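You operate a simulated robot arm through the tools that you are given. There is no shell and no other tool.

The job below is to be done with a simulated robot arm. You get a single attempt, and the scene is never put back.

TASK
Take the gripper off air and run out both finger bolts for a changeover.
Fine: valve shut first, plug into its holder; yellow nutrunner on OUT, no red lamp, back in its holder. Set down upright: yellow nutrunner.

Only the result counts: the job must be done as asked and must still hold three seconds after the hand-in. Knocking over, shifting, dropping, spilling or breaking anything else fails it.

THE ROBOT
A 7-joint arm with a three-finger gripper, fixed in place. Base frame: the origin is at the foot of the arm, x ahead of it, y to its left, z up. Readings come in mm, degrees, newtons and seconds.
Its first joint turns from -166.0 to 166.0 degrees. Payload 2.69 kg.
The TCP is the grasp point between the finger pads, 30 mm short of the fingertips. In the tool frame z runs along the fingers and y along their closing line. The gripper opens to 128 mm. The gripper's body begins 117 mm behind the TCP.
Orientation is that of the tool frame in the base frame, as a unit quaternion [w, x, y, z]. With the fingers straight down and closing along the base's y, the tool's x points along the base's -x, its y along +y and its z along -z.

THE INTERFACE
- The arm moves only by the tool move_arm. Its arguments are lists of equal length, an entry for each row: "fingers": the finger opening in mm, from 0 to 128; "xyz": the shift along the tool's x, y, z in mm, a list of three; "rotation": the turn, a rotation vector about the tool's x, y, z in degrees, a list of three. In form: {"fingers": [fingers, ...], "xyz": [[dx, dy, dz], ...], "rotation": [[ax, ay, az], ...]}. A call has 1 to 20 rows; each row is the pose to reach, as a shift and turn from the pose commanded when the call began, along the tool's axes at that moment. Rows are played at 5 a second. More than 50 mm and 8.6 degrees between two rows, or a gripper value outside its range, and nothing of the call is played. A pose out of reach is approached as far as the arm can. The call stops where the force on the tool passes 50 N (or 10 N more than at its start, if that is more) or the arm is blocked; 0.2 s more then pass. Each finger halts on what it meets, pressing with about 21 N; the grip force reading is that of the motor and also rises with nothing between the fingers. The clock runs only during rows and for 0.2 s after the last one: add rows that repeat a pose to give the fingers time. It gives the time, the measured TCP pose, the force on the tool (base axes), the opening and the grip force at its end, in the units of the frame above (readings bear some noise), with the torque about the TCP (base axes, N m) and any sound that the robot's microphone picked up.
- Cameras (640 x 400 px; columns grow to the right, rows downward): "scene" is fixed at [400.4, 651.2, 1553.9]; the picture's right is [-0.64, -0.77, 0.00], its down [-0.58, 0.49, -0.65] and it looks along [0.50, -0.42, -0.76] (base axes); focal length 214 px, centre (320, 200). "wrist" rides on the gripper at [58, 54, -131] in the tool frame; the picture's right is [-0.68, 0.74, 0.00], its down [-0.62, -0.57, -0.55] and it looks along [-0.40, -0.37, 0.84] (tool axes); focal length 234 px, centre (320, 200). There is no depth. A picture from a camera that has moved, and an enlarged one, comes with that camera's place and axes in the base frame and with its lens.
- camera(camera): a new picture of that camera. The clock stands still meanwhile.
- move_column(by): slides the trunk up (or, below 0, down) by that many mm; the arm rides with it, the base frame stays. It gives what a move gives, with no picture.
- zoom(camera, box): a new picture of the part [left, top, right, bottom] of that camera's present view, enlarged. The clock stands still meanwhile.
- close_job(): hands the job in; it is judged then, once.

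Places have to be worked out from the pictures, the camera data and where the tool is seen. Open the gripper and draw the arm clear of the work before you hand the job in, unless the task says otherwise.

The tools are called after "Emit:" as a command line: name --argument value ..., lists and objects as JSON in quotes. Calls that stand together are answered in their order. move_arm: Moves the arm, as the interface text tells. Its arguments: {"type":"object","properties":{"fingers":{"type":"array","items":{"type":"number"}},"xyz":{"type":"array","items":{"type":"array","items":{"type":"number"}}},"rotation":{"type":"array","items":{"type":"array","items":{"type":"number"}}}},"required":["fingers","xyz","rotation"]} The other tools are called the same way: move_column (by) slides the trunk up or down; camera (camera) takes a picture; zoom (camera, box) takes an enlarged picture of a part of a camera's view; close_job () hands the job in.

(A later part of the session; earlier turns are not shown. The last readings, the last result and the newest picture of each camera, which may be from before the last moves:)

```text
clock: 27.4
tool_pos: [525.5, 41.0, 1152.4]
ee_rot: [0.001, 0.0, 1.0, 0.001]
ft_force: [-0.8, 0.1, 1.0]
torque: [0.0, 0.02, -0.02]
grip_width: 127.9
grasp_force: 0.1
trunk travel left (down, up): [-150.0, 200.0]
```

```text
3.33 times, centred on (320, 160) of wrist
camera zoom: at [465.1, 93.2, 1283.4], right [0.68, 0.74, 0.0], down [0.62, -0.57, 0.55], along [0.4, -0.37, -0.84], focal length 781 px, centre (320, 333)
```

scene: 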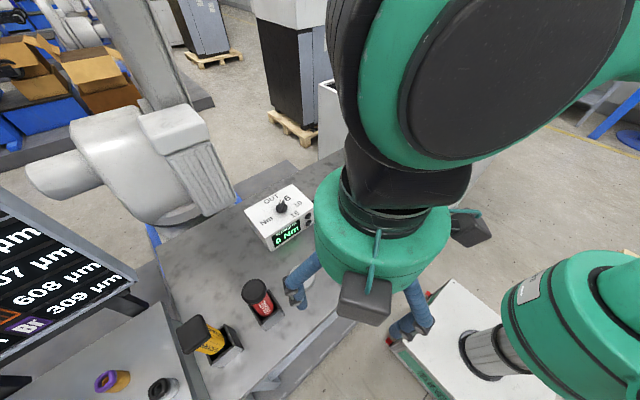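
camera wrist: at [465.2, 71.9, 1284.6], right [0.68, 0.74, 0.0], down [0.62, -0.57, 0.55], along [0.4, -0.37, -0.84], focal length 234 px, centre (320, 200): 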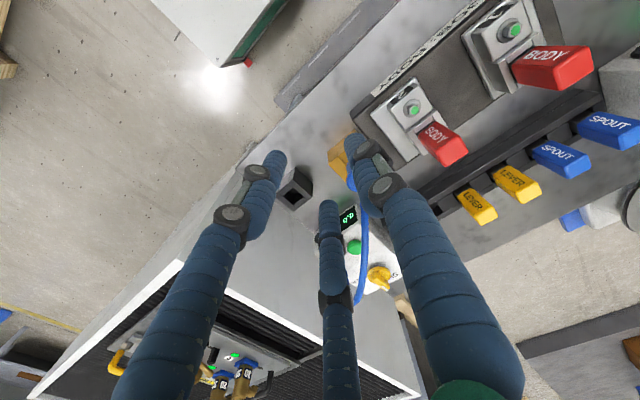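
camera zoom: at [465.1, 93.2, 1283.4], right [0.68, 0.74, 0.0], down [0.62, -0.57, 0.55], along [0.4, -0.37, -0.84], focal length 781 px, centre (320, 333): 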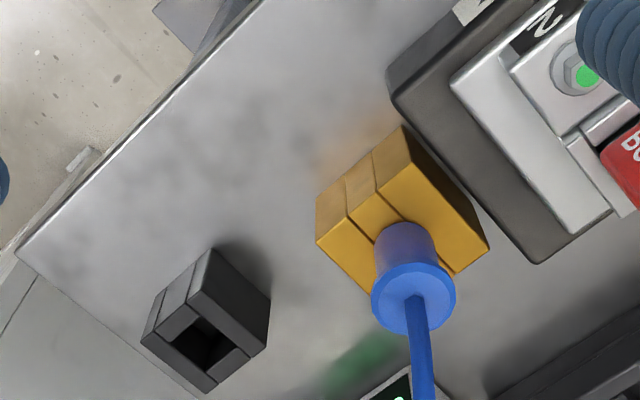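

The flange top is at about [628, 2, 977], roughly 39 mm across. I need finer measurements of the plug body and the holder's hole, so I'll zoom tighter from both cameras.

Emit:
zoom --camera "wrist" --box '[268, 165, 312, 225]'

Emit:
zoom --camera "wrist" --box '[315, 130, 370, 205]'

Emit:
zoom --camera "scene" --box '[396, 172, 424, 204]'

Emit:
zoom --camera "scene" --box '[415, 172, 443, 197]'

```text
6.67 times, centred on (290, 195) of wrist
camera zoom: at [465.1, 93.2, 1283.4], right [0.68, 0.74, 0.0], down [0.62, -0.57, 0.55], along [0.4, -0.37, -0.84], focal length 1561 px, centre (520, 233)
```

zoom: 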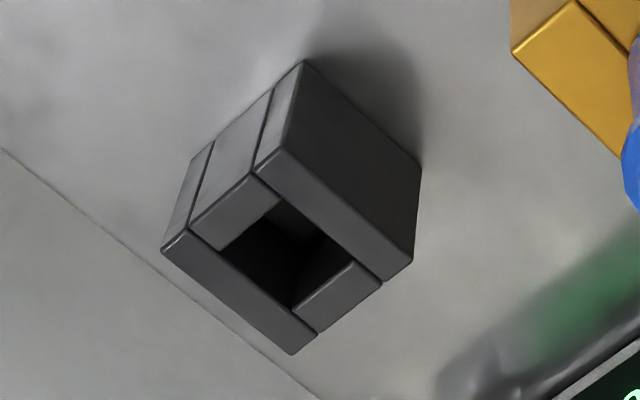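

```text
5.33 times, centred on (342, 168) of wrist
camera zoom: at [465.1, 93.2, 1283.4], right [0.68, 0.74, 0.0], down [0.62, -0.57, 0.55], along [0.4, -0.37, -0.84], focal length 1249 px, centre (200, 373)
```

zoom: 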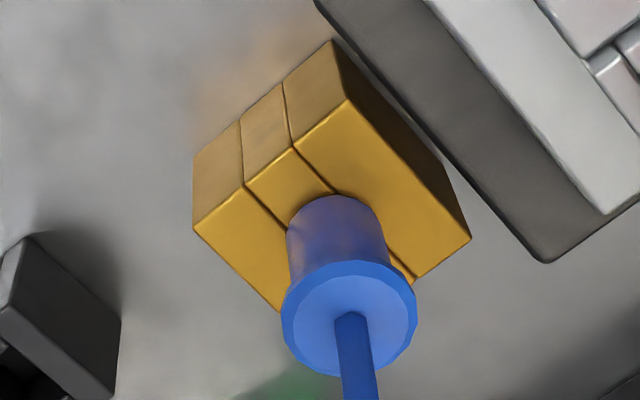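

```text
12.50 times, centred on (410, 188) of scene
camera zoom: at [400.4, 651.2, 1553.9], right [-0.64, -0.77, 0.0], down [-0.58, 0.49, -0.65], along [0.5, -0.42, -0.76], focal length 2681 px, centre (-805, 350)
```

zoom: 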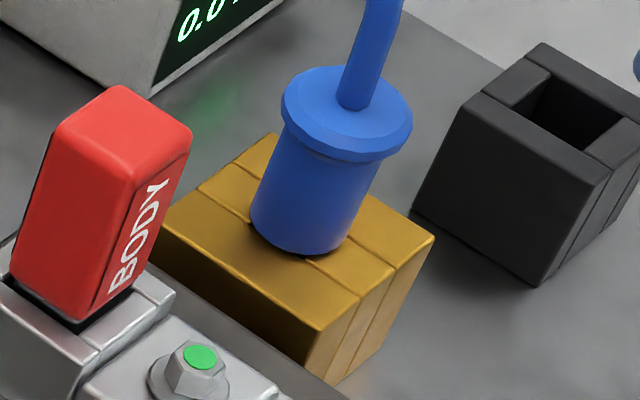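

```text
16.00 times, centred on (429, 184) of scene
camera zoom: at [400.4, 651.2, 1553.9], right [-0.64, -0.77, 0.0], down [-0.58, 0.49, -0.65], along [0.5, -0.42, -0.76], focal length 3432 px, centre (-1424, 448)
```

zoom: 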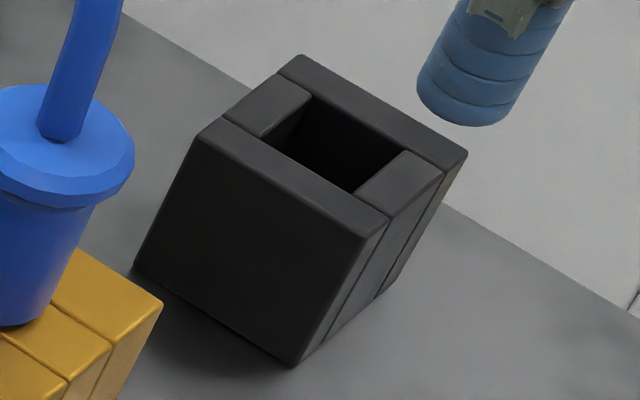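

Measurements: brass block top z≈924, plug centre [628, 2] with its flange at z≈965–977. Holder centre is [601, -119.5], rim z≈922, hole ≈25 mm, and the bench is at z≈870. I'll go above the plug with the tool turned +50°, so the closing line runs across the hose, opening 64.

Emit:
move_arm --fingers '[100, 80, 64, 64, 64, 64, 64, 64]' --xyz '[[-15, -5.5, 0], [-30, -11, 0], [-45, -16.5, 0], [-60, -22, 0], [-75, -28, 15], [-90, -33, 30], [-103, -38.5, 45], [-103, -38.5, 50]]' --rotation '[[0, 0, 7], [0, 0, 14], [0, 0, 21], [0, 0, 28], [0, 0, 35], [0, 0, 42], [0, 0, 50], [0, 0, 50]]'

Emit:
zoom --camera "wrist" --box '[220, 60, 420, 240]'

Emit:
zoom --camera "scene" --box '[370, 130, 450, 210]'

```text
clock: 29.2
tool_pos: [629.2, 4.6, 1102.6]
ee_rot: [0.0, 0.423, 0.906, 0.001]
ft_force: [0.3, 0.4, -0.5]
torque: [-0.01, 0.0, -0.01]
grip_width: 64.1
grasp_force: 0.0
trunk travel left (down, up): [-150.0, 200.0]
```

```text
2.22 times, centred on (320, 150) of wrist
camera zoom: at [631.4, 82.2, 1233.4], right [1.0, -0.05, 0.0], down [-0.04, -0.84, 0.55], along [-0.03, -0.55, -0.84], focal length 520 px, centre (320, 311)
```

zoom: 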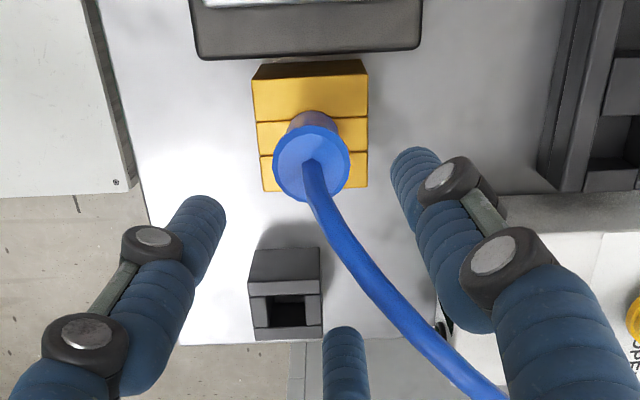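

```text
5.00 times, centred on (410, 170) of scene
camera zoom: at [400.4, 651.2, 1553.9], right [-0.64, -0.77, 0.0], down [-0.58, 0.49, -0.65], along [0.5, -0.42, -0.76], focal length 1072 px, centre (-130, 350)
```

zoom: 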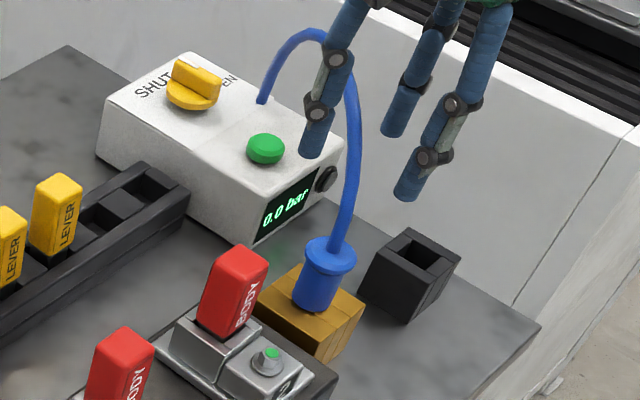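

In the wrist view the plug is about 4 mm toward -x from directly under the TCP. I'll correct 3 mm and descend to z≈1005, with the fingertips just at the flange, and look again.

Emit:
move_arm --fingers '[64, 64, 64, 64]' --xyz '[[1.5, -2.6, 25], [1.5, -2.6, 60], [1.5, -2.6, 97], [1.5, -2.6, 97]]' --rotation '[[0, 0, 0], [0, 0, 0], [0, 0, 0], [0, 0, 0]]'

Emit:
zoom --camera "wrist" --box '[220, 80, 420, 260]'

Emit:
zoom --camera "scene" --box '[370, 130, 450, 210]'

```text
clock: 30.2
tool_pos: [624.9, 3.3, 1007.0]
ee_rot: [-0.001, 0.422, 0.906, 0.0]
ft_force: [0.0, -0.1, -0.1]
torque: [-0.04, 0.03, 0.04]
grip_width: 64.2
grasp_force: 0.1
trunk travel left (down, up): [-150.0, 200.0]
```

```text
2.22 times, centred on (320, 170) of wrist
camera zoom: at [626.0, 82.0, 1137.8], right [1.0, -0.05, 0.0], down [-0.04, -0.84, 0.55], along [-0.03, -0.55, -0.84], focal length 520 px, centre (320, 267)
```

zoom: 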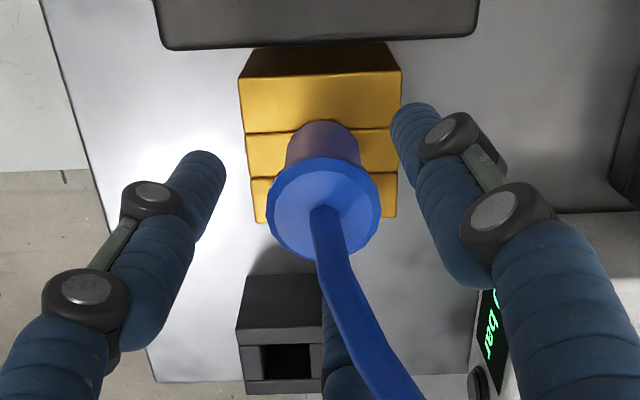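

```text
5.00 times, centred on (410, 170) of scene
camera zoom: at [400.4, 651.2, 1553.9], right [-0.64, -0.77, 0.0], down [-0.58, 0.49, -0.65], along [0.5, -0.42, -0.76], focal length 1072 px, centre (-130, 350)
```

zoom: 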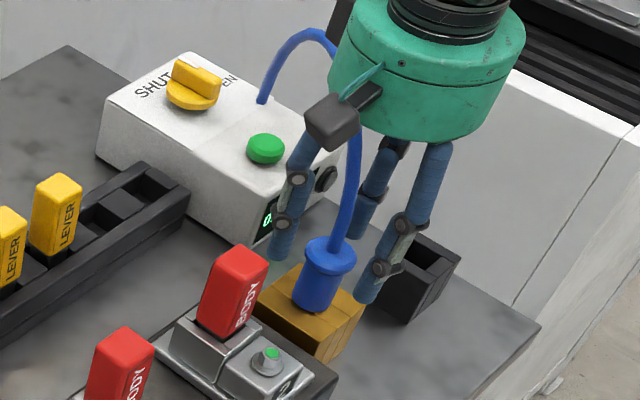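

The plug is now about 2 mm in +x of the TCP, so I'll correct that, descend to z≈968 and close on the flange.

Emit:
move_arm --fingers '[64, 64, 64, 50, 40, 30, 30, 30]' --xyz '[[-1, 1.1, 20], [-1, 1.1, 38], [-1, 1.1, 38], [-1, 1.1, 38], [-1, 1.1, 38], [-1, 1.1, 38], [-1, 1.1, 38], [-1, 1.1, 38]]' --rotation '[[0, 0, 0], [0, 0, 0], [0, 0, 0], [0, 0, 0], [0, 0, 0], [0, 0, 0], [0, 0, 0], [0, 0, 0]]'

Emit:
zoom --camera "wrist" --box '[220, 80, 420, 260]'

Emit:
zoom --camera "scene" --box '[370, 130, 450, 210]'

```text
clock: 32.0
tool_pos: [627.0, 1.9, 967.1]
ee_rot: [0.001, 0.423, 0.906, 0.0]
ft_force: [-1.0, 2.7, -0.6]
torque: [0.1, -0.03, -0.03]
grip_width: 34.1
grasp_force: 21.2
trunk travel left (down, up): [-150.0, 200.0]
```

```text
2.22 times, centred on (320, 170) of wrist
camera zoom: at [628.6, 80.4, 1098.4], right [1.0, -0.04, 0.0], down [-0.04, -0.84, 0.55], along [-0.02, -0.55, -0.84], focal length 520 px, centre (320, 267)
```

zoom: 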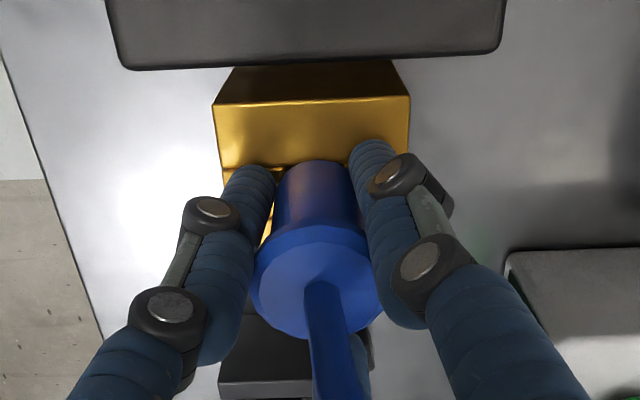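

```text
5.00 times, centred on (410, 170) of scene
camera zoom: at [400.4, 651.2, 1553.9], right [-0.64, -0.77, 0.0], down [-0.58, 0.49, -0.65], along [0.5, -0.42, -0.76], focal length 1072 px, centre (-130, 350)
```

zoom: 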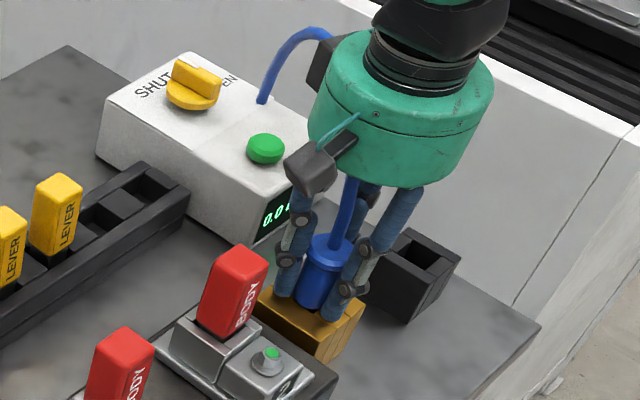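

The grip is at 34 mm on the plug with 21 N and almost no side load. I'll pull it straight up about 95 mm, gently at first.

Emit:
move_arm --fingers '[20, 20, 20, 20, 20, 20, 20, 20]' --xyz '[[0, 0, 0], [0, 0, -6], [0, 0, -14], [0, 0, -30], [0, 0, -50], [0, 0, -75], [0, 0, -95], [0, 0, -95]]' --rotation '[[0, 0, 0], [0, 0, 0], [0, 0, 0], [0, 0, 0], [0, 0, 0], [0, 0, 0], [0, 0, 0], [0, 0, 0]]'

Emit:
zoom --camera "wrist" --box '[220, 80, 420, 260]'

Emit:
zoom --camera "scene" --box '[370, 130, 450, 210]'

```text
clock: 33.8
tool_pos: [629.6, 3.2, 1063.7]
ee_rot: [0.0, 0.423, 0.906, -0.001]
ft_force: [0.6, -0.1, -0.9]
torque: [0.0, -0.02, -0.02]
grip_width: 34.0
grasp_force: 20.7
trunk travel left (down, up): [-150.0, 200.0]
```

```text
2.22 times, centred on (320, 170) of wrist
camera zoom: at [631.5, 80.1, 1193.7], right [1.0, -0.04, 0.0], down [-0.04, -0.84, 0.55], along [-0.02, -0.55, -0.84], focal length 520 px, centre (320, 267)
```

zoom: 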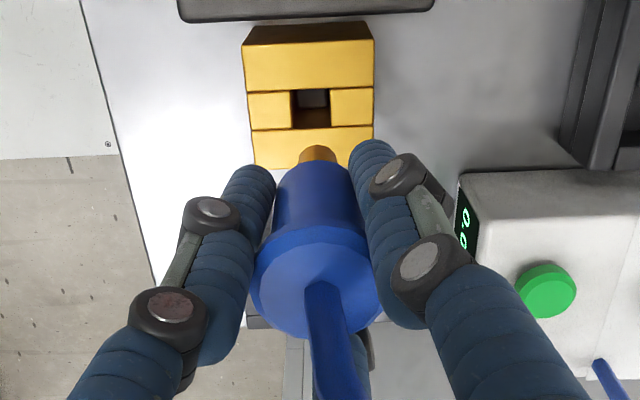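

```text
5.00 times, centred on (410, 170) of scene
camera zoom: at [400.4, 651.2, 1553.9], right [-0.64, -0.77, 0.0], down [-0.58, 0.49, -0.65], along [0.5, -0.42, -0.76], focal length 1072 px, centre (-130, 350)
```

zoom: 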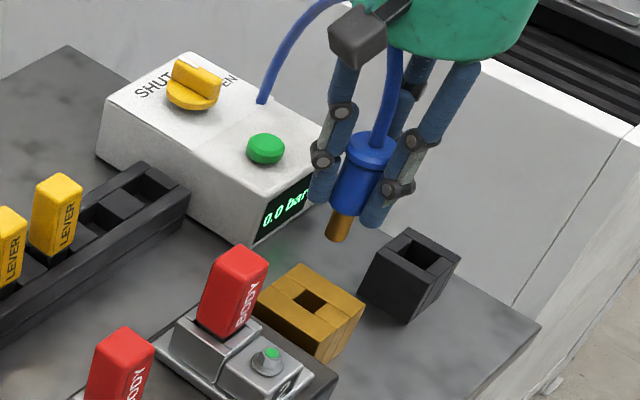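

The plug is out with its ~15 mm brass stem hanging clear, and the brass socket is empty. I'll carry it by [-26, -122] to over the holder at this height and check alignment.

Emit:
move_arm --fingers '[20, 20, 20, 20, 20, 20]' --xyz '[[-19, -24.6, 0], [-38, -49.2, 0], [-57, -73.8, 0], [-76.6, -98.5, 0], [-76.6, -98.5, 20], [-76.6, -98.5, 20]]' --rotation '[[0, 0, 0], [0, 0, 0], [0, 0, 0], [0, 0, 0], [0, 0, 0], [0, 0, 0]]'

Emit:
zoom --camera "wrist" --box '[220, 80, 420, 260]'

Emit:
zoom --camera "scene" --box '[390, 130, 470, 210]'

```text
clock: 35.2
tool_pos: [603.5, -119.2, 1043.5]
ee_rot: [0.001, 0.423, 0.906, -0.001]
ft_force: [0.0, 0.3, -0.9]
torque: [0.02, 0.01, 0.01]
grip_width: 34.0
grasp_force: 21.1
trunk travel left (down, up): [-150.0, 200.0]
```

```text
2.22 times, centred on (320, 170) of wrist
camera zoom: at [605.6, -41.6, 1174.3], right [1.0, -0.04, 0.0], down [-0.04, -0.84, 0.55], along [-0.03, -0.55, -0.84], focal length 520 px, centre (320, 267)
```

zoom: 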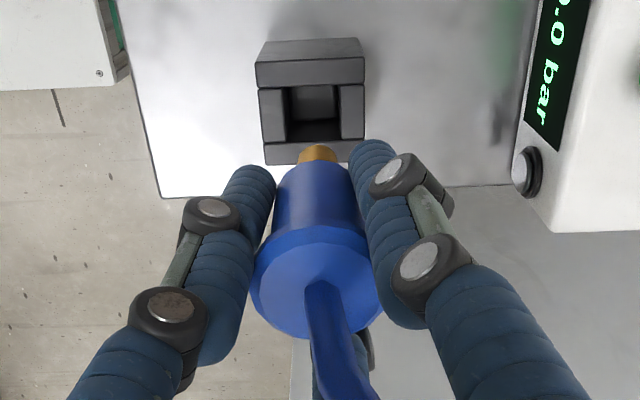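

```text
5.00 times, centred on (430, 170) of scene
camera zoom: at [400.4, 651.2, 1553.9], right [-0.64, -0.77, 0.0], down [-0.58, 0.49, -0.65], along [0.5, -0.42, -0.76], focal length 1072 px, centre (-230, 350)
```

zoom: 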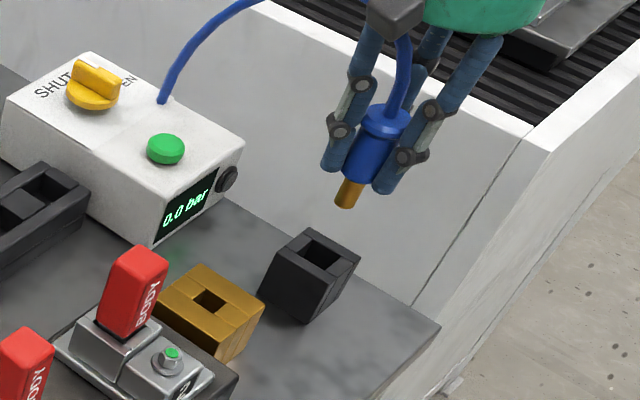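

The stem is roughly over the hole, with maybe 1–3 mm of error. I'll nudge (-1.5, +1.5) mm and descend until the stem tip is just above the rim, then recheck.

Emit:
move_arm --fingers '[20, 20, 20, 20]' --xyz '[[2.1, -0.2, 12], [2.1, -0.2, 24], [2.1, -0.2, 35], [2.1, -0.2, 35]]' --rotation '[[0, 0, 0], [0, 0, 0], [0, 0, 0], [0, 0, 0]]'

Emit:
zoom --camera "wrist" --box '[260, 90, 370, 190]'

Emit:
zoom --camera "scene" --box '[405, 150, 455, 200]'

```text
clock: 36.2
tool_pos: [601.8, -116.7, 1007.3]
ee_rot: [0.0, 0.423, 0.906, 0.0]
ft_force: [-0.2, 0.8, -1.1]
torque: [-0.01, 0.0, 0.03]
grip_width: 33.8
grasp_force: 20.7
trunk travel left (down, up): [-150.0, 200.0]
```

```text
4.00 times, centred on (315, 140) of wrist
camera zoom: at [603.7, -38.7, 1138.1], right [1.0, -0.05, 0.0], down [-0.04, -0.84, 0.55], along [-0.02, -0.55, -0.84], focal length 937 px, centre (340, 440)
```

zoom: 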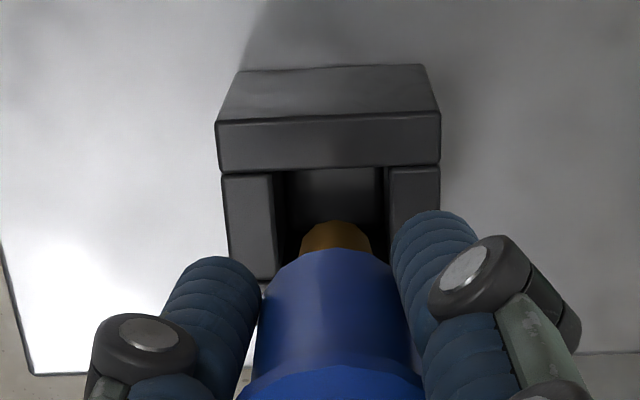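

```text
8.00 times, centred on (430, 175) of scene
camera zoom: at [400.4, 651.2, 1553.9], right [-0.64, -0.77, 0.0], down [-0.58, 0.49, -0.65], along [0.5, -0.42, -0.76], focal length 1716 px, centre (-560, 400)
```

zoom: 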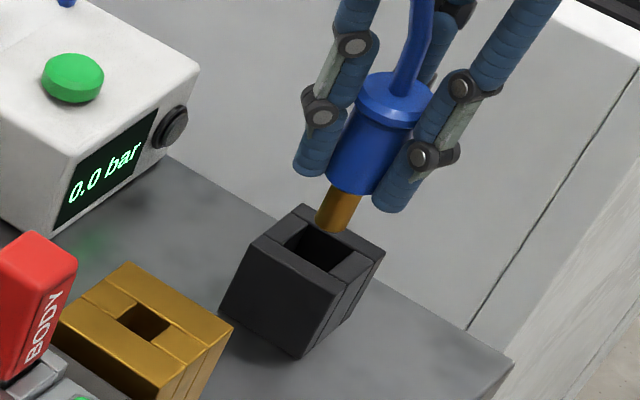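

Both views average out to the stem being within about 2 mm of the hole centre, and the clearance is about ±5 mm. I'll lower it 40 mm slowly, watching for contact.

Emit:
move_arm --fingers '[20, 20, 20, 20, 20, 20]' --xyz '[[0, 0, 10], [0, 0, 18], [0, 0, 26], [0, 0, 34], [0, 0, 40], [0, 0, 40]]' --rotation '[[0, 0, 0], [0, 0, 0], [0, 0, 0], [0, 0, 0], [0, 0, 0], [0, 0, 0]]'

Emit:
zoom --camera "scene" --box '[405, 150, 455, 200]'

Emit:
zoom --camera "wrist" --box '[260, 90, 370, 190]'

```text
clock: 37.6
tool_pos: [601.9, -117.8, 967.1]
ee_rot: [0.0, 0.422, 0.907, 0.0]
ft_force: [0.7, 0.0, -1.5]
torque: [0.01, -0.01, 0.01]
grip_width: 34.0
grasp_force: 20.6
trunk travel left (down, up): [-150.0, 200.0]
```

```text
8.00 times, centred on (430, 175) of scene
camera zoom: at [400.4, 651.2, 1553.9], right [-0.64, -0.77, 0.0], down [-0.58, 0.49, -0.65], along [0.5, -0.42, -0.76], focal length 1716 px, centre (-560, 400)
```

zoom: 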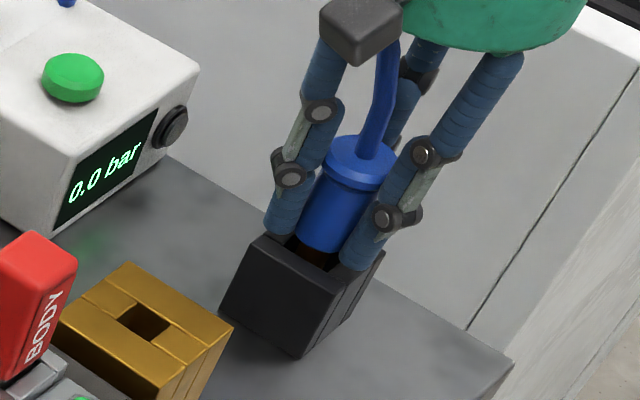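

```text
4.00 times, centred on (315, 140) of wrist
camera zoom: at [604.5, -40.0, 1097.4], right [1.0, -0.05, 0.0], down [-0.04, -0.84, 0.55], along [-0.02, -0.55, -0.84], focal length 937 px, centre (340, 440)
```

zoom: 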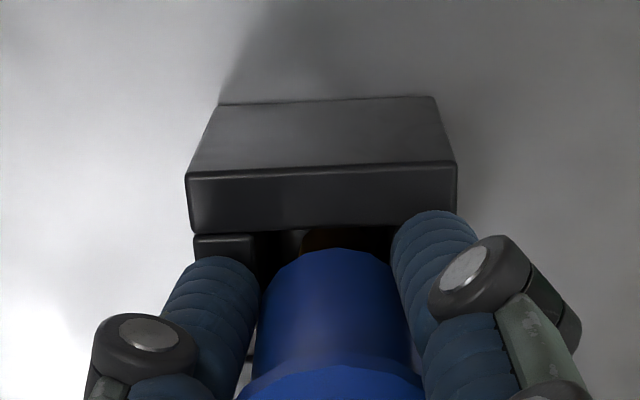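

The stem has entered the hole with no load, and the body is a couple of millimetres above the rim. I'll lower slowly until it touches.

Emit:
move_arm --fingers '[20, 20, 20, 20, 20]' --xyz '[[0, 0, 1], [0, 0, 2], [0, 0, 3], [0, 0, 4], [0, 0, 4]]' --rotation '[[0, 0, 0], [0, 0, 0], [0, 0, 0], [0, 0, 0], [0, 0, 0]]'

Emit:
zoom --camera "scene" --box '[405, 150, 455, 200]'

```text
clock: 38.8
tool_pos: [602.8, -116.9, 962.0]
ee_rot: [0.0, 0.422, 0.906, 0.0]
ft_force: [0.6, 0.5, -1.8]
torque: [-0.01, -0.02, 0.04]
grip_width: 34.0
grasp_force: 20.6
trunk travel left (down, up): [-150.0, 200.0]
```

```text
8.00 times, centred on (430, 175) of scene
camera zoom: at [400.4, 651.2, 1553.9], right [-0.64, -0.77, 0.0], down [-0.58, 0.49, -0.65], along [0.5, -0.42, -0.76], focal length 1716 px, centre (-560, 400)
```

zoom: 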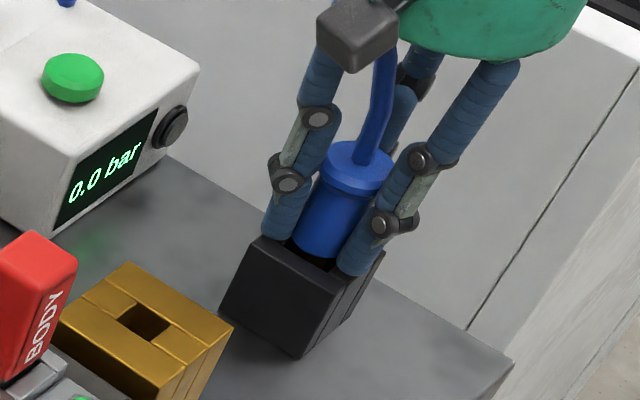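

No contact yet at z=962. I'll continue 1 mm per row for up to 5 mm more, as the fingertips still have about 10 mm above the rim.

Emit:
move_arm --fingers '[20, 20, 20, 20, 20, 20]' --xyz '[[0, 0, 1], [0, 0, 2], [0, 0, 3], [0, 0, 4], [0, 0, 5], [0, 0, 5]]' --rotation '[[0, 0, 0], [0, 0, 0], [0, 0, 0], [0, 0, 0], [0, 0, 0], [0, 0, 0]]'

Emit:
zoom --camera "scene" --box '[405, 150, 455, 200]'

Emit:
zoom --camera "wrist" --box '[260, 90, 370, 190]'

```text
clock: 40.2
tool_pos: [601.9, -117.0, 960.0]
ee_rot: [0.001, 0.423, 0.906, 0.001]
ft_force: [4.1, 7.6, 25.4]
torque: [0.25, -0.03, -0.02]
grip_width: 33.6
grasp_force: 20.7
trunk travel left (down, up): [-150.0, 200.0]
```

```text
8.00 times, centred on (430, 175) of scene
camera zoom: at [400.4, 651.2, 1553.9], right [-0.64, -0.77, 0.0], down [-0.58, 0.49, -0.65], along [0.5, -0.42, -0.76], focal length 1716 px, centre (-560, 400)
```

zoom: 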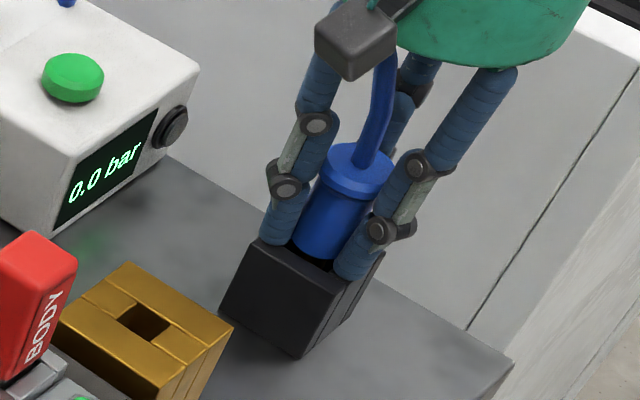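

```text
4.00 times, centred on (315, 140) of wrist
camera zoom: at [603.4, -39.0, 1090.5], right [1.0, -0.05, 0.0], down [-0.04, -0.84, 0.55], along [-0.02, -0.55, -0.84], focal length 937 px, centre (340, 440)
```

zoom: 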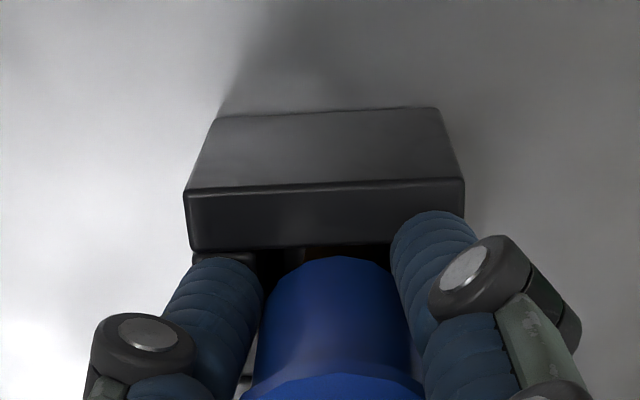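

Contact is confirmed: about 25 N upward with the body seated on the rim. I'll ease up 2.5 mm, open the fingers and lift clear.

Emit:
move_arm --fingers '[30, 40, 56, 64, 64, 64, 64, 64, 64]' --xyz '[[0, 0, -2.5], [0, 0, -2.5], [0, 0, -2.5], [0, 0, -2.5], [0, 0, -20], [0, 0, -50], [0, 0, -90], [0, 0, -130], [0, 0, -130]]' --rotation '[[0, 0, 0], [0, 0, 0], [0, 0, 0], [0, 0, 0], [0, 0, 0], [0, 0, 0], [0, 0, 0], [0, 0, 0], [0, 0, 0]]'

Emit:
zoom --camera "scene" --box '[380, 130, 460, 210]'

Emit:
zoom --camera "wrist" --box '[220, 60, 420, 240]'

```text
clock: 42.2
tool_pos: [600.8, -117.2, 1088.1]
ee_rot: [0.0, 0.422, 0.906, 0.0]
ft_force: [0.1, 0.1, 0.1]
torque: [-0.01, -0.06, -0.02]
grip_width: 64.2
grasp_force: 0.0
trunk travel left (down, up): [-150.0, 200.0]
```

```text
5.00 times, centred on (420, 170) of scene
camera zoom: at [400.4, 651.2, 1553.9], right [-0.64, -0.77, 0.0], down [-0.58, 0.49, -0.65], along [0.5, -0.42, -0.76], focal length 1072 px, centre (-180, 350)
```

zoom: 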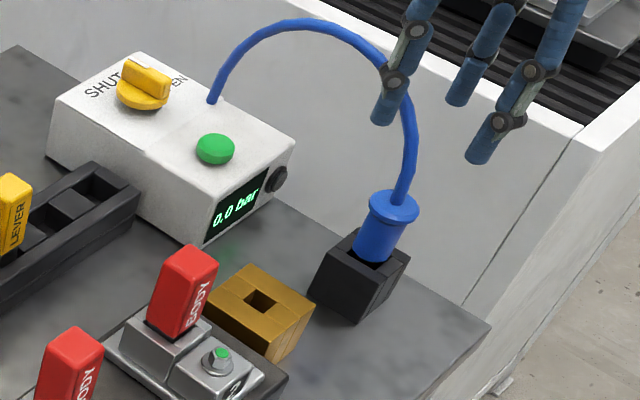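

```text
2.22 times, centred on (320, 150) of wrist
camera zoom: at [603.4, -39.3, 1218.4], right [1.0, -0.04, 0.0], down [-0.04, -0.84, 0.55], along [-0.02, -0.55, -0.84], focal length 520 px, centre (320, 311)
```

zoom: 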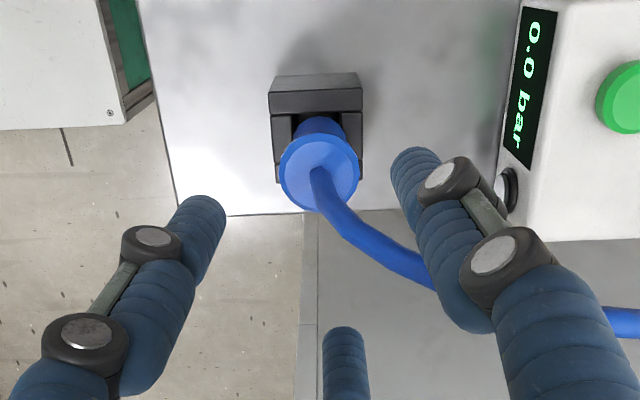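

The plug stands in its holder and the hose is clear. Next is the torque controller, so I'll move to about [740, 447, 1150] with the tool turned to -40° so the camera looks along +x at its knob.

Emit:
move_arm --fingers '[64, 64, 80, 100, 128, 128, 128, 128, 128, 128, 128, 128, 128, 128, 128, 128]' --xyz '[[0, 0, -30], [24.5, 33.5, -60], [49, 67, -62], [73.4, 100.5, -62], [97.9, 134, -62], [122.4, 167.5, -62], [146.8, 201, -62], [171.3, 234.6, -62], [195.8, 268, -62], [220.2, 301.6, -62], [244.7, 335, -62], [269.2, 368.6, -62], [293.7, 402, -62], [318.1, 435.6, -62], [342.6, 469.1, -62], [342.6, 469.1, -62]]' --rotation '[[0, 0, 0], [0, 0, -6], [0, 0, -13], [0, 0, -20], [0, 0, -27], [0, 0, -34], [0, 0, -41], [0, 0, -48], [0, 0, -55], [0, 0, -62], [0, 0, -69], [0, 0, -76], [0, 0, -82], [0, 0, -87], [0, 0, -90], [0, 0, -90]]'

Emit:
camera --camera "wrist"

Emit:
zoom --camera "wrist" --box '[220, 100, 420, 240]'

Emit:
camera --camera "scene"

```text
refused: row 2 steps farther than a row can; nothing moved
```

```text
taken
camera wrist: at [603.4, -39.3, 1218.4], right [1.0, -0.04, 0.0], down [-0.04, -0.84, 0.55], along [-0.02, -0.55, -0.84], focal length 234 px, centre (320, 200)
```

wrist: 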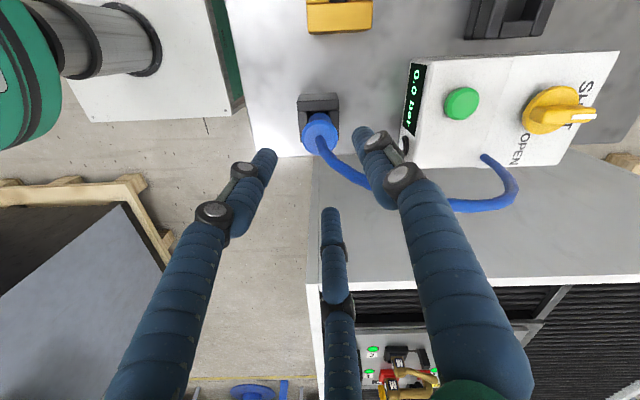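

```text
2.86 times, centred on (320, 170) of wrist
camera zoom: at [603.4, -39.3, 1218.4], right [1.0, -0.04, 0.0], down [-0.04, -0.84, 0.55], along [-0.02, -0.55, -0.84], focal length 669 px, centre (320, 286)
```

zoom: 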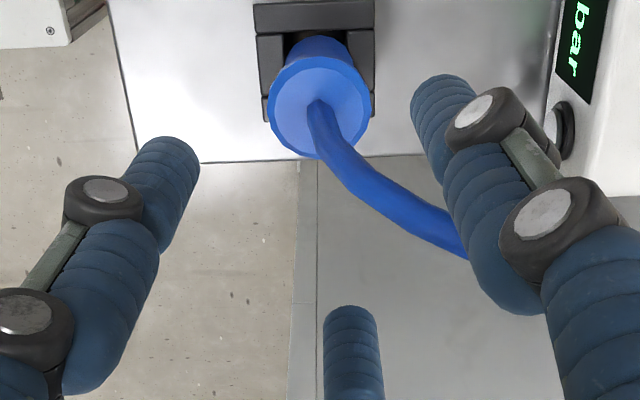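

```text
taken
```

scene: 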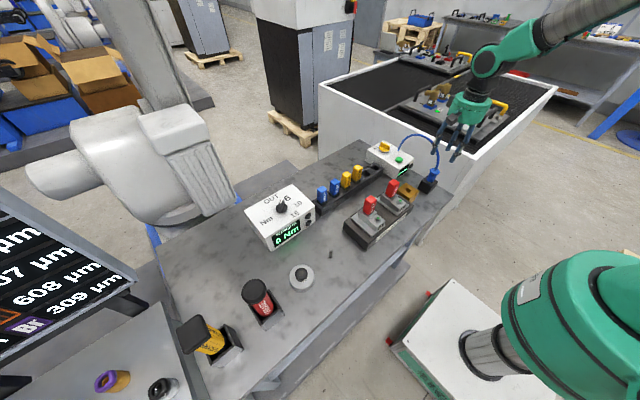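

The move was refused because row 2 exceeded 50 mm; nothing moved. I'll resend it with the lift as its own row and shorter steps.

Emit:
move_arm --fingers '[64, 64, 80, 100, 128, 128, 128, 128, 128, 128, 128, 128, 128, 128, 128, 128, 128]' --xyz '[[0, 0, -31], [0, 0, -62], [24.5, 33.5, -62], [49, 67, -62], [73.4, 100.5, -62], [97.9, 134, -62], [122.4, 167.5, -62], [146.8, 201, -62], [171.3, 234.6, -62], [195.8, 268, -62], [220.2, 301.6, -62], [244.7, 335, -62], [269.2, 368.6, -62], [293.7, 402, -62], [318.1, 435.6, -62], [342.6, 469.1, -62], [342.6, 469.1, -62]]' --rotation '[[0, 0, 0], [0, 0, 0], [0, 0, -6], [0, 0, -13], [0, 0, -20], [0, 0, -27], [0, 0, -34], [0, 0, -41], [0, 0, -48], [0, 0, -55], [0, 0, -62], [0, 0, -69], [0, 0, -76], [0, 0, -82], [0, 0, -87], [0, 0, -90], [0, 0, -90]]'

Emit:
camera --camera "wrist"

Emit:
zoom --camera "wrist" --box '[220, 100, 420, 240]'

Emit:
camera --camera "scene"

```text
clock: 45.8
tool_pos: [741.4, 449.3, 1149.8]
ee_rot: [-0.001, -0.342, 0.94, 0.0]
ft_force: [0.4, 0.2, -0.4]
torque: [-0.09, 0.0, 0.02]
grip_width: 128.2
grasp_force: 0.0
trunk travel left (down, up): [-150.0, 200.0]
```

```text
taken
camera wrist: at [661.1, 451.3, 1280.4], right [0.04, 1.0, 0.0], down [0.84, -0.04, 0.55], along [0.55, -0.02, -0.84], focal length 234 px, centre (320, 200)
```

wrist: 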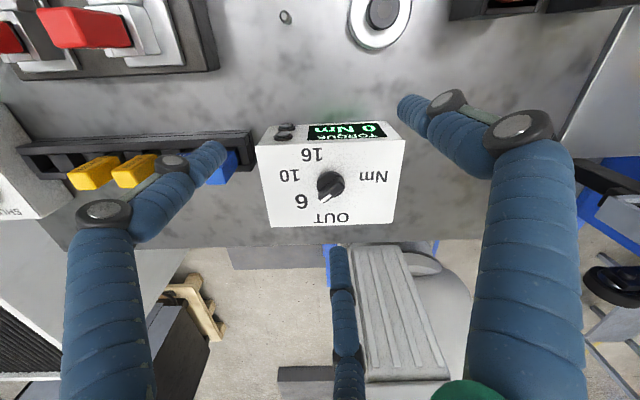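

```text
2.86 times, centred on (320, 170) of wrist
camera zoom: at [661.1, 451.3, 1280.4], right [0.04, 1.0, 0.0], down [0.84, -0.04, 0.55], along [0.55, -0.02, -0.84], focal length 669 px, centre (320, 286)
```

zoom: 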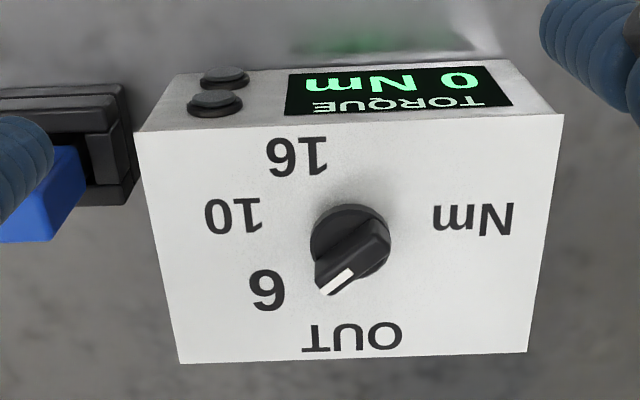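

```text
taken
```

scene: 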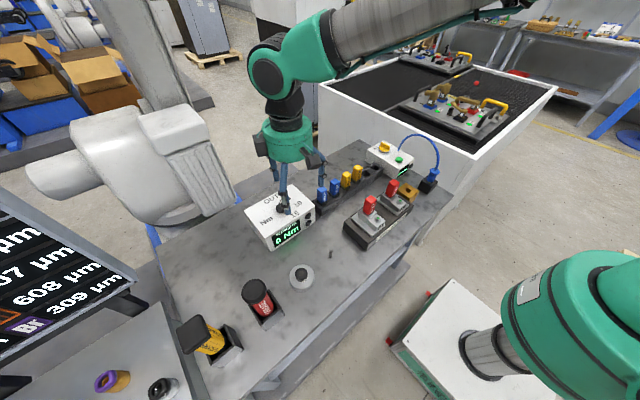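

The dial labels are OUT ≈0° (+x), 6 ≈-50°, 10 ≈-100° and 16 ≈-150°, with the pointer at 6, so it needs about +50° about base z. The knob is near [839.5, 459], so I'll go above it with the closing line across the bar (tool +47°) and check.

Emit:
move_arm --fingers '[128, 120, 100, 80, 64, 60, 60, 60, 60, 60, 60, 60]' --xyz '[[-7.4, -5, 0], [-14.9, -10, 0], [-22.3, -15, 0], [-29.8, -20, 0], [-37.2, -25, 0], [-44.7, -30, 0], [-52.1, -35.4, 8], [-59.6, -40.4, 16], [-67, -45.5, 24], [-74.5, -50.5, 32], [-81.9, -55.6, 40], [-81.9, -55.6, 40]]' --rotation '[[0, 0, 7.9], [0, 0, 15.8], [0, 0, 23.7], [0, 0, 31.6], [0, 0, 39.5], [0, 0, 47.4], [0, 0, 55.3], [0, 0, 63.2], [0, 0, 71.1], [0, 0, 79], [0, 0, 87], [0, 0, 87]]'

Emit:
camera --camera "wrist"

Emit:
zoom --camera "wrist" --box '[240, 80, 400, 220]'

Emit:
zoom --camera "scene" --box '[230, 150, 340, 250]'

```text
clock: 48.4
tool_pos: [839.6, 455.7, 1110.7]
ee_rot: [0.0, 0.399, 0.917, 0.0]
ft_force: [-1.0, -0.8, -0.8]
torque: [0.01, 0.02, 0.0]
grip_width: 60.1
grasp_force: 0.1
trunk travel left (down, up): [-150.0, 200.0]
```

```text
taken
camera wrist: at [837.7, 534.2, 1241.8], right [1.0, 0.01, 0.0], down [0.01, -0.84, 0.55], along [0.0, -0.55, -0.84], focal length 234 px, centre (320, 200)
```

wrist: 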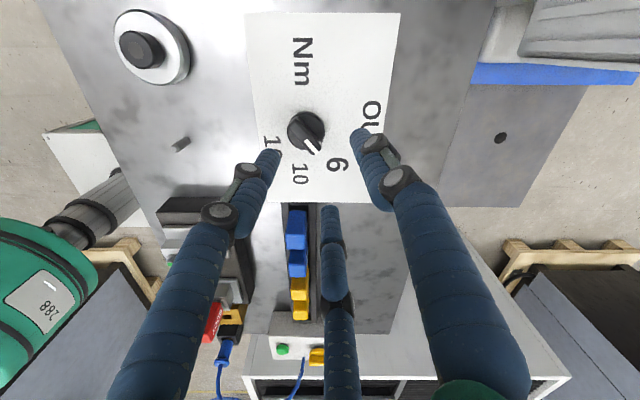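

```text
2.86 times, centred on (320, 150) of wrist
camera zoom: at [837.7, 534.2, 1241.8], right [1.0, 0.01, 0.0], down [0.01, -0.84, 0.55], along [0.0, -0.55, -0.84], focal length 669 px, centre (320, 343)
```

zoom: 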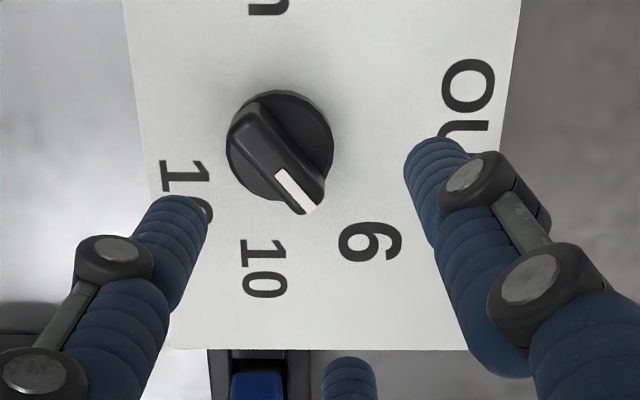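

```text
4.00 times, centred on (285, 200) of scene
camera zoom: at [400.4, 651.2, 1553.9], right [-0.64, -0.77, 0.0], down [-0.58, 0.49, -0.65], along [0.5, -0.42, -0.76], focal length 858 px, centre (460, 200)
```

zoom: 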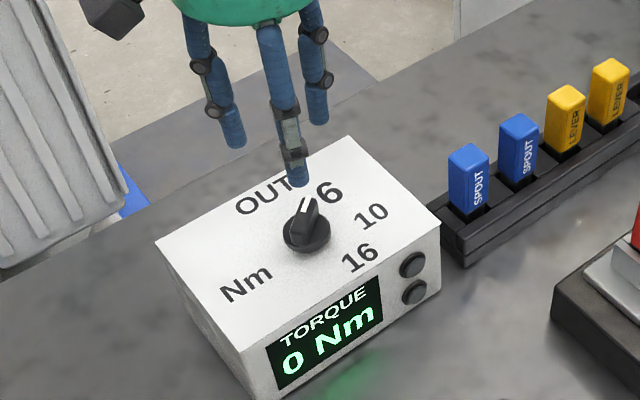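

Cross-checking the two wrist views puts the controller's top at z≈978, higher than I first thought. The knob centre is ≈[823.5, 458.5], disc ≈990, bar top ≈1016 and pointer ≈-45°. I'll shift (-15, +3) and lower to z≈1055 for a recheck.

Emit:
move_arm --fingers '[60, 56, 50, 50, 50]' --xyz '[[6, -4.5, 0], [12.6, -9.1, 0], [12.6, -9.1, 28], [12.6, -9.1, 55], [12.6, -9.1, 55]]' --rotation '[[0, 0, 0], [0, 0, 0], [0, 0, 0], [0, 0, 0], [0, 0, 0]]'

Emit:
zoom --camera "wrist" --box '[240, 100, 400, 220]'

Emit:
zoom --camera "scene" --box '[250, 160, 320, 230]'

```text
clock: 49.6
tool_pos: [824.8, 459.8, 1056.5]
ee_rot: [0.0, 0.399, 0.917, 0.0]
ft_force: [0.4, 0.8, -0.1]
torque: [-0.04, 0.03, 0.04]
grip_width: 50.0
grasp_force: 0.1
trunk travel left (down, up): [-150.0, 200.0]
```

```text
3.33 times, centred on (320, 160) of wrist
camera zoom: at [823.1, 537.0, 1186.8], right [1.0, 0.01, 0.0], down [0.01, -0.84, 0.55], along [0.0, -0.55, -0.84], focal length 781 px, centre (320, 333)
```

zoom: 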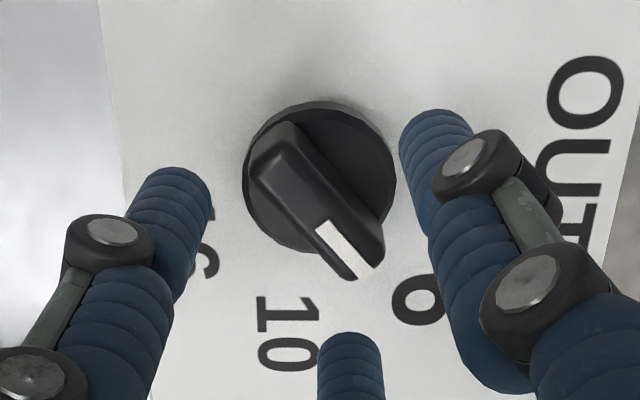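

```text
5.71 times, centred on (285, 195) of scene
camera zoom: at [400.4, 651.2, 1553.9], right [-0.64, -0.77, 0.0], down [-0.58, 0.49, -0.65], along [0.5, -0.42, -0.76], focal length 1226 px, centre (520, 229)
```

zoom: 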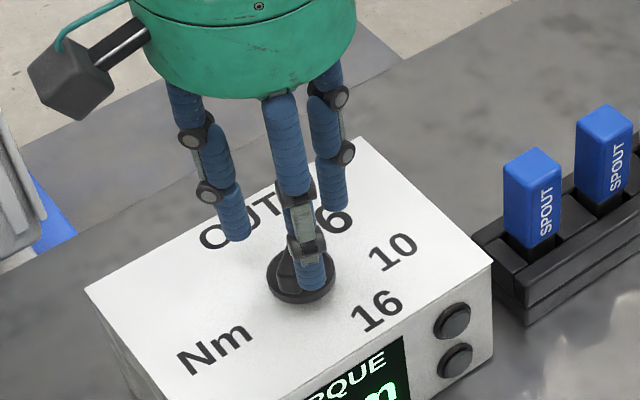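

The knob disc is centred under the TCP within a millimetre and the bar is aligned. I'll descend 27 mm and close gently on the bar.

Emit:
move_arm --fingers '[50, 50, 50, 36, 24, 14, 10, 10, 10]' --xyz '[[0, 0, 12], [0, 0, 22], [0, 0, 27], [0, 0, 27], [0, 0, 27], [0, 0, 27], [0, 0, 27], [0, 0, 27], [0, 0, 27]]' --rotation '[[0, 0, 0], [0, 0, 0], [0, 0, 0], [0, 0, 0], [0, 0, 0], [0, 0, 0], [0, 0, 0], [0, 0, 0], [0, 0, 0]]'

Emit:
zoom --camera "wrist" --box '[240, 100, 400, 220]'

```text
clock: 51.6
tool_pos: [824.3, 459.8, 1027.6]
ee_rot: [-0.001, 0.399, 0.917, 0.0]
ft_force: [9.3, 8.6, -3.9]
torque: [0.38, -0.45, 0.01]
grip_width: 39.7
grasp_force: 45.0
trunk travel left (down, up): [-150.0, 200.0]
```

```text
3.33 times, centred on (320, 160) of wrist
camera zoom: at [822.0, 538.3, 1158.8], right [1.0, 0.01, 0.0], down [0.01, -0.84, 0.55], along [0.0, -0.55, -0.84], focal length 781 px, centre (320, 333)
```

zoom: 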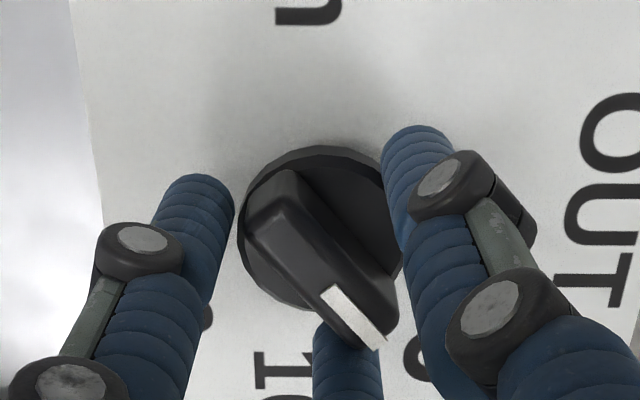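

The fingers stopped at 39.7 mm, so they are on the round disc rather than the bar. I'll open, lift 8 mm and close again on the bar itself.

Emit:
move_arm --fingers '[46, 50, 50, 50, 36, 24, 14, 10, 10, 10]' --xyz '[[0, 0, 0], [0, 0, 0], [0, 0, -4], [0, 0, -8], [0, 0, -8], [0, 0, -8], [0, 0, -8], [0, 0, -8], [0, 0, -8], [0, 0, -8]]' --rotation '[[0, 0, 0], [0, 0, 0], [0, 0, 0], [0, 0, 0], [0, 0, 0], [0, 0, 0], [0, 0, 0], [0, 0, 0], [0, 0, 0], [0, 0, 0]]'

Emit:
zoom --camera "wrist" --box '[240, 100, 400, 220]'

Emit:
zoom --camera "scene" --box '[250, 160, 320, 230]'

```text
clock: 53.8
tool_pos: [821.1, 457.5, 1035.7]
ee_rot: [-0.001, 0.399, 0.917, -0.001]
ft_force: [-33.5, -30.6, -9.2]
torque: [-0.81, 0.77, -0.03]
grip_width: 26.2
grasp_force: 12.7
trunk travel left (down, up): [-150.0, 200.0]
```

```text
3.33 times, centred on (320, 160) of wrist
camera zoom: at [819.8, 536.2, 1166.4], right [1.0, 0.01, 0.0], down [0.01, -0.84, 0.55], along [0.0, -0.55, -0.84], focal length 781 px, centre (320, 333)
```

zoom: 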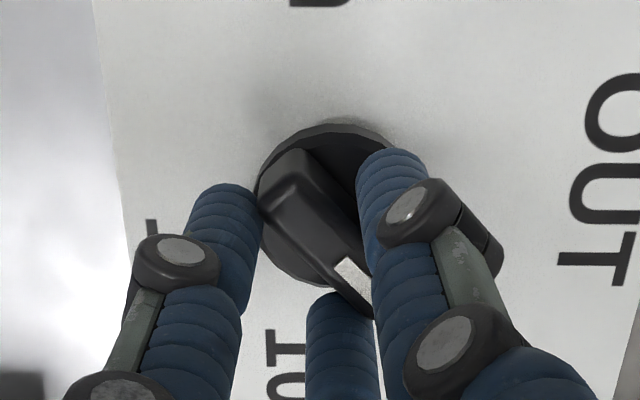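

```text
5.71 times, centred on (285, 195) of scene
camera zoom: at [400.4, 651.2, 1553.9], right [-0.64, -0.77, 0.0], down [-0.58, 0.49, -0.65], along [0.5, -0.42, -0.76], focal length 1226 px, centre (520, 229)
```

zoom: 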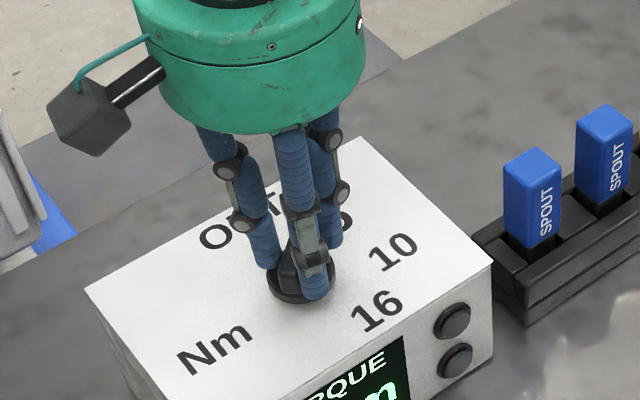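

The side load along the tool's -y is the same as with the valve, so the hand really does grip like its three-finger skin: one finger on +y, two on -y. I'll shift 4 mm along -tool y and close fully so all fingers bear on the bar.

Emit:
move_arm --fingers '[10, 5, 0, 0, 0]' --xyz '[[0, -2, 0], [0, -4, 0], [0, -4, 0], [0, -4, 0], [0, -4, 0]]' --rotation '[[0, 0, 0], [0, 0, 0], [0, 0, 0], [0, 0, 0], [0, 0, 0]]'

Emit:
zoom --camera "wrist" --box '[240, 100, 400, 220]'

```text
clock: 55.0
tool_pos: [820.3, 456.4, 1037.9]
ee_rot: [0.001, 0.398, 0.917, 0.001]
ft_force: [-15.9, -11.9, -3.9]
torque: [-0.17, 0.49, 0.01]
grip_width: 22.9
grasp_force: 44.8
trunk travel left (down, up): [-150.0, 200.0]
```

```text
3.33 times, centred on (320, 160) of wrist
camera zoom: at [818.7, 534.9, 1169.1], right [1.0, 0.01, 0.0], down [0.0, -0.84, 0.55], along [0.01, -0.55, -0.84], focal length 781 px, centre (320, 333)
```

zoom: 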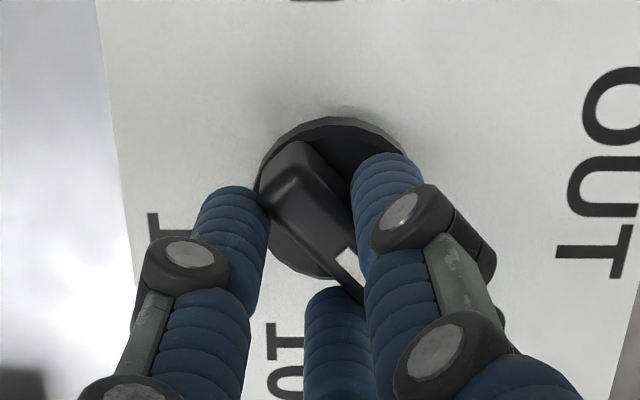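

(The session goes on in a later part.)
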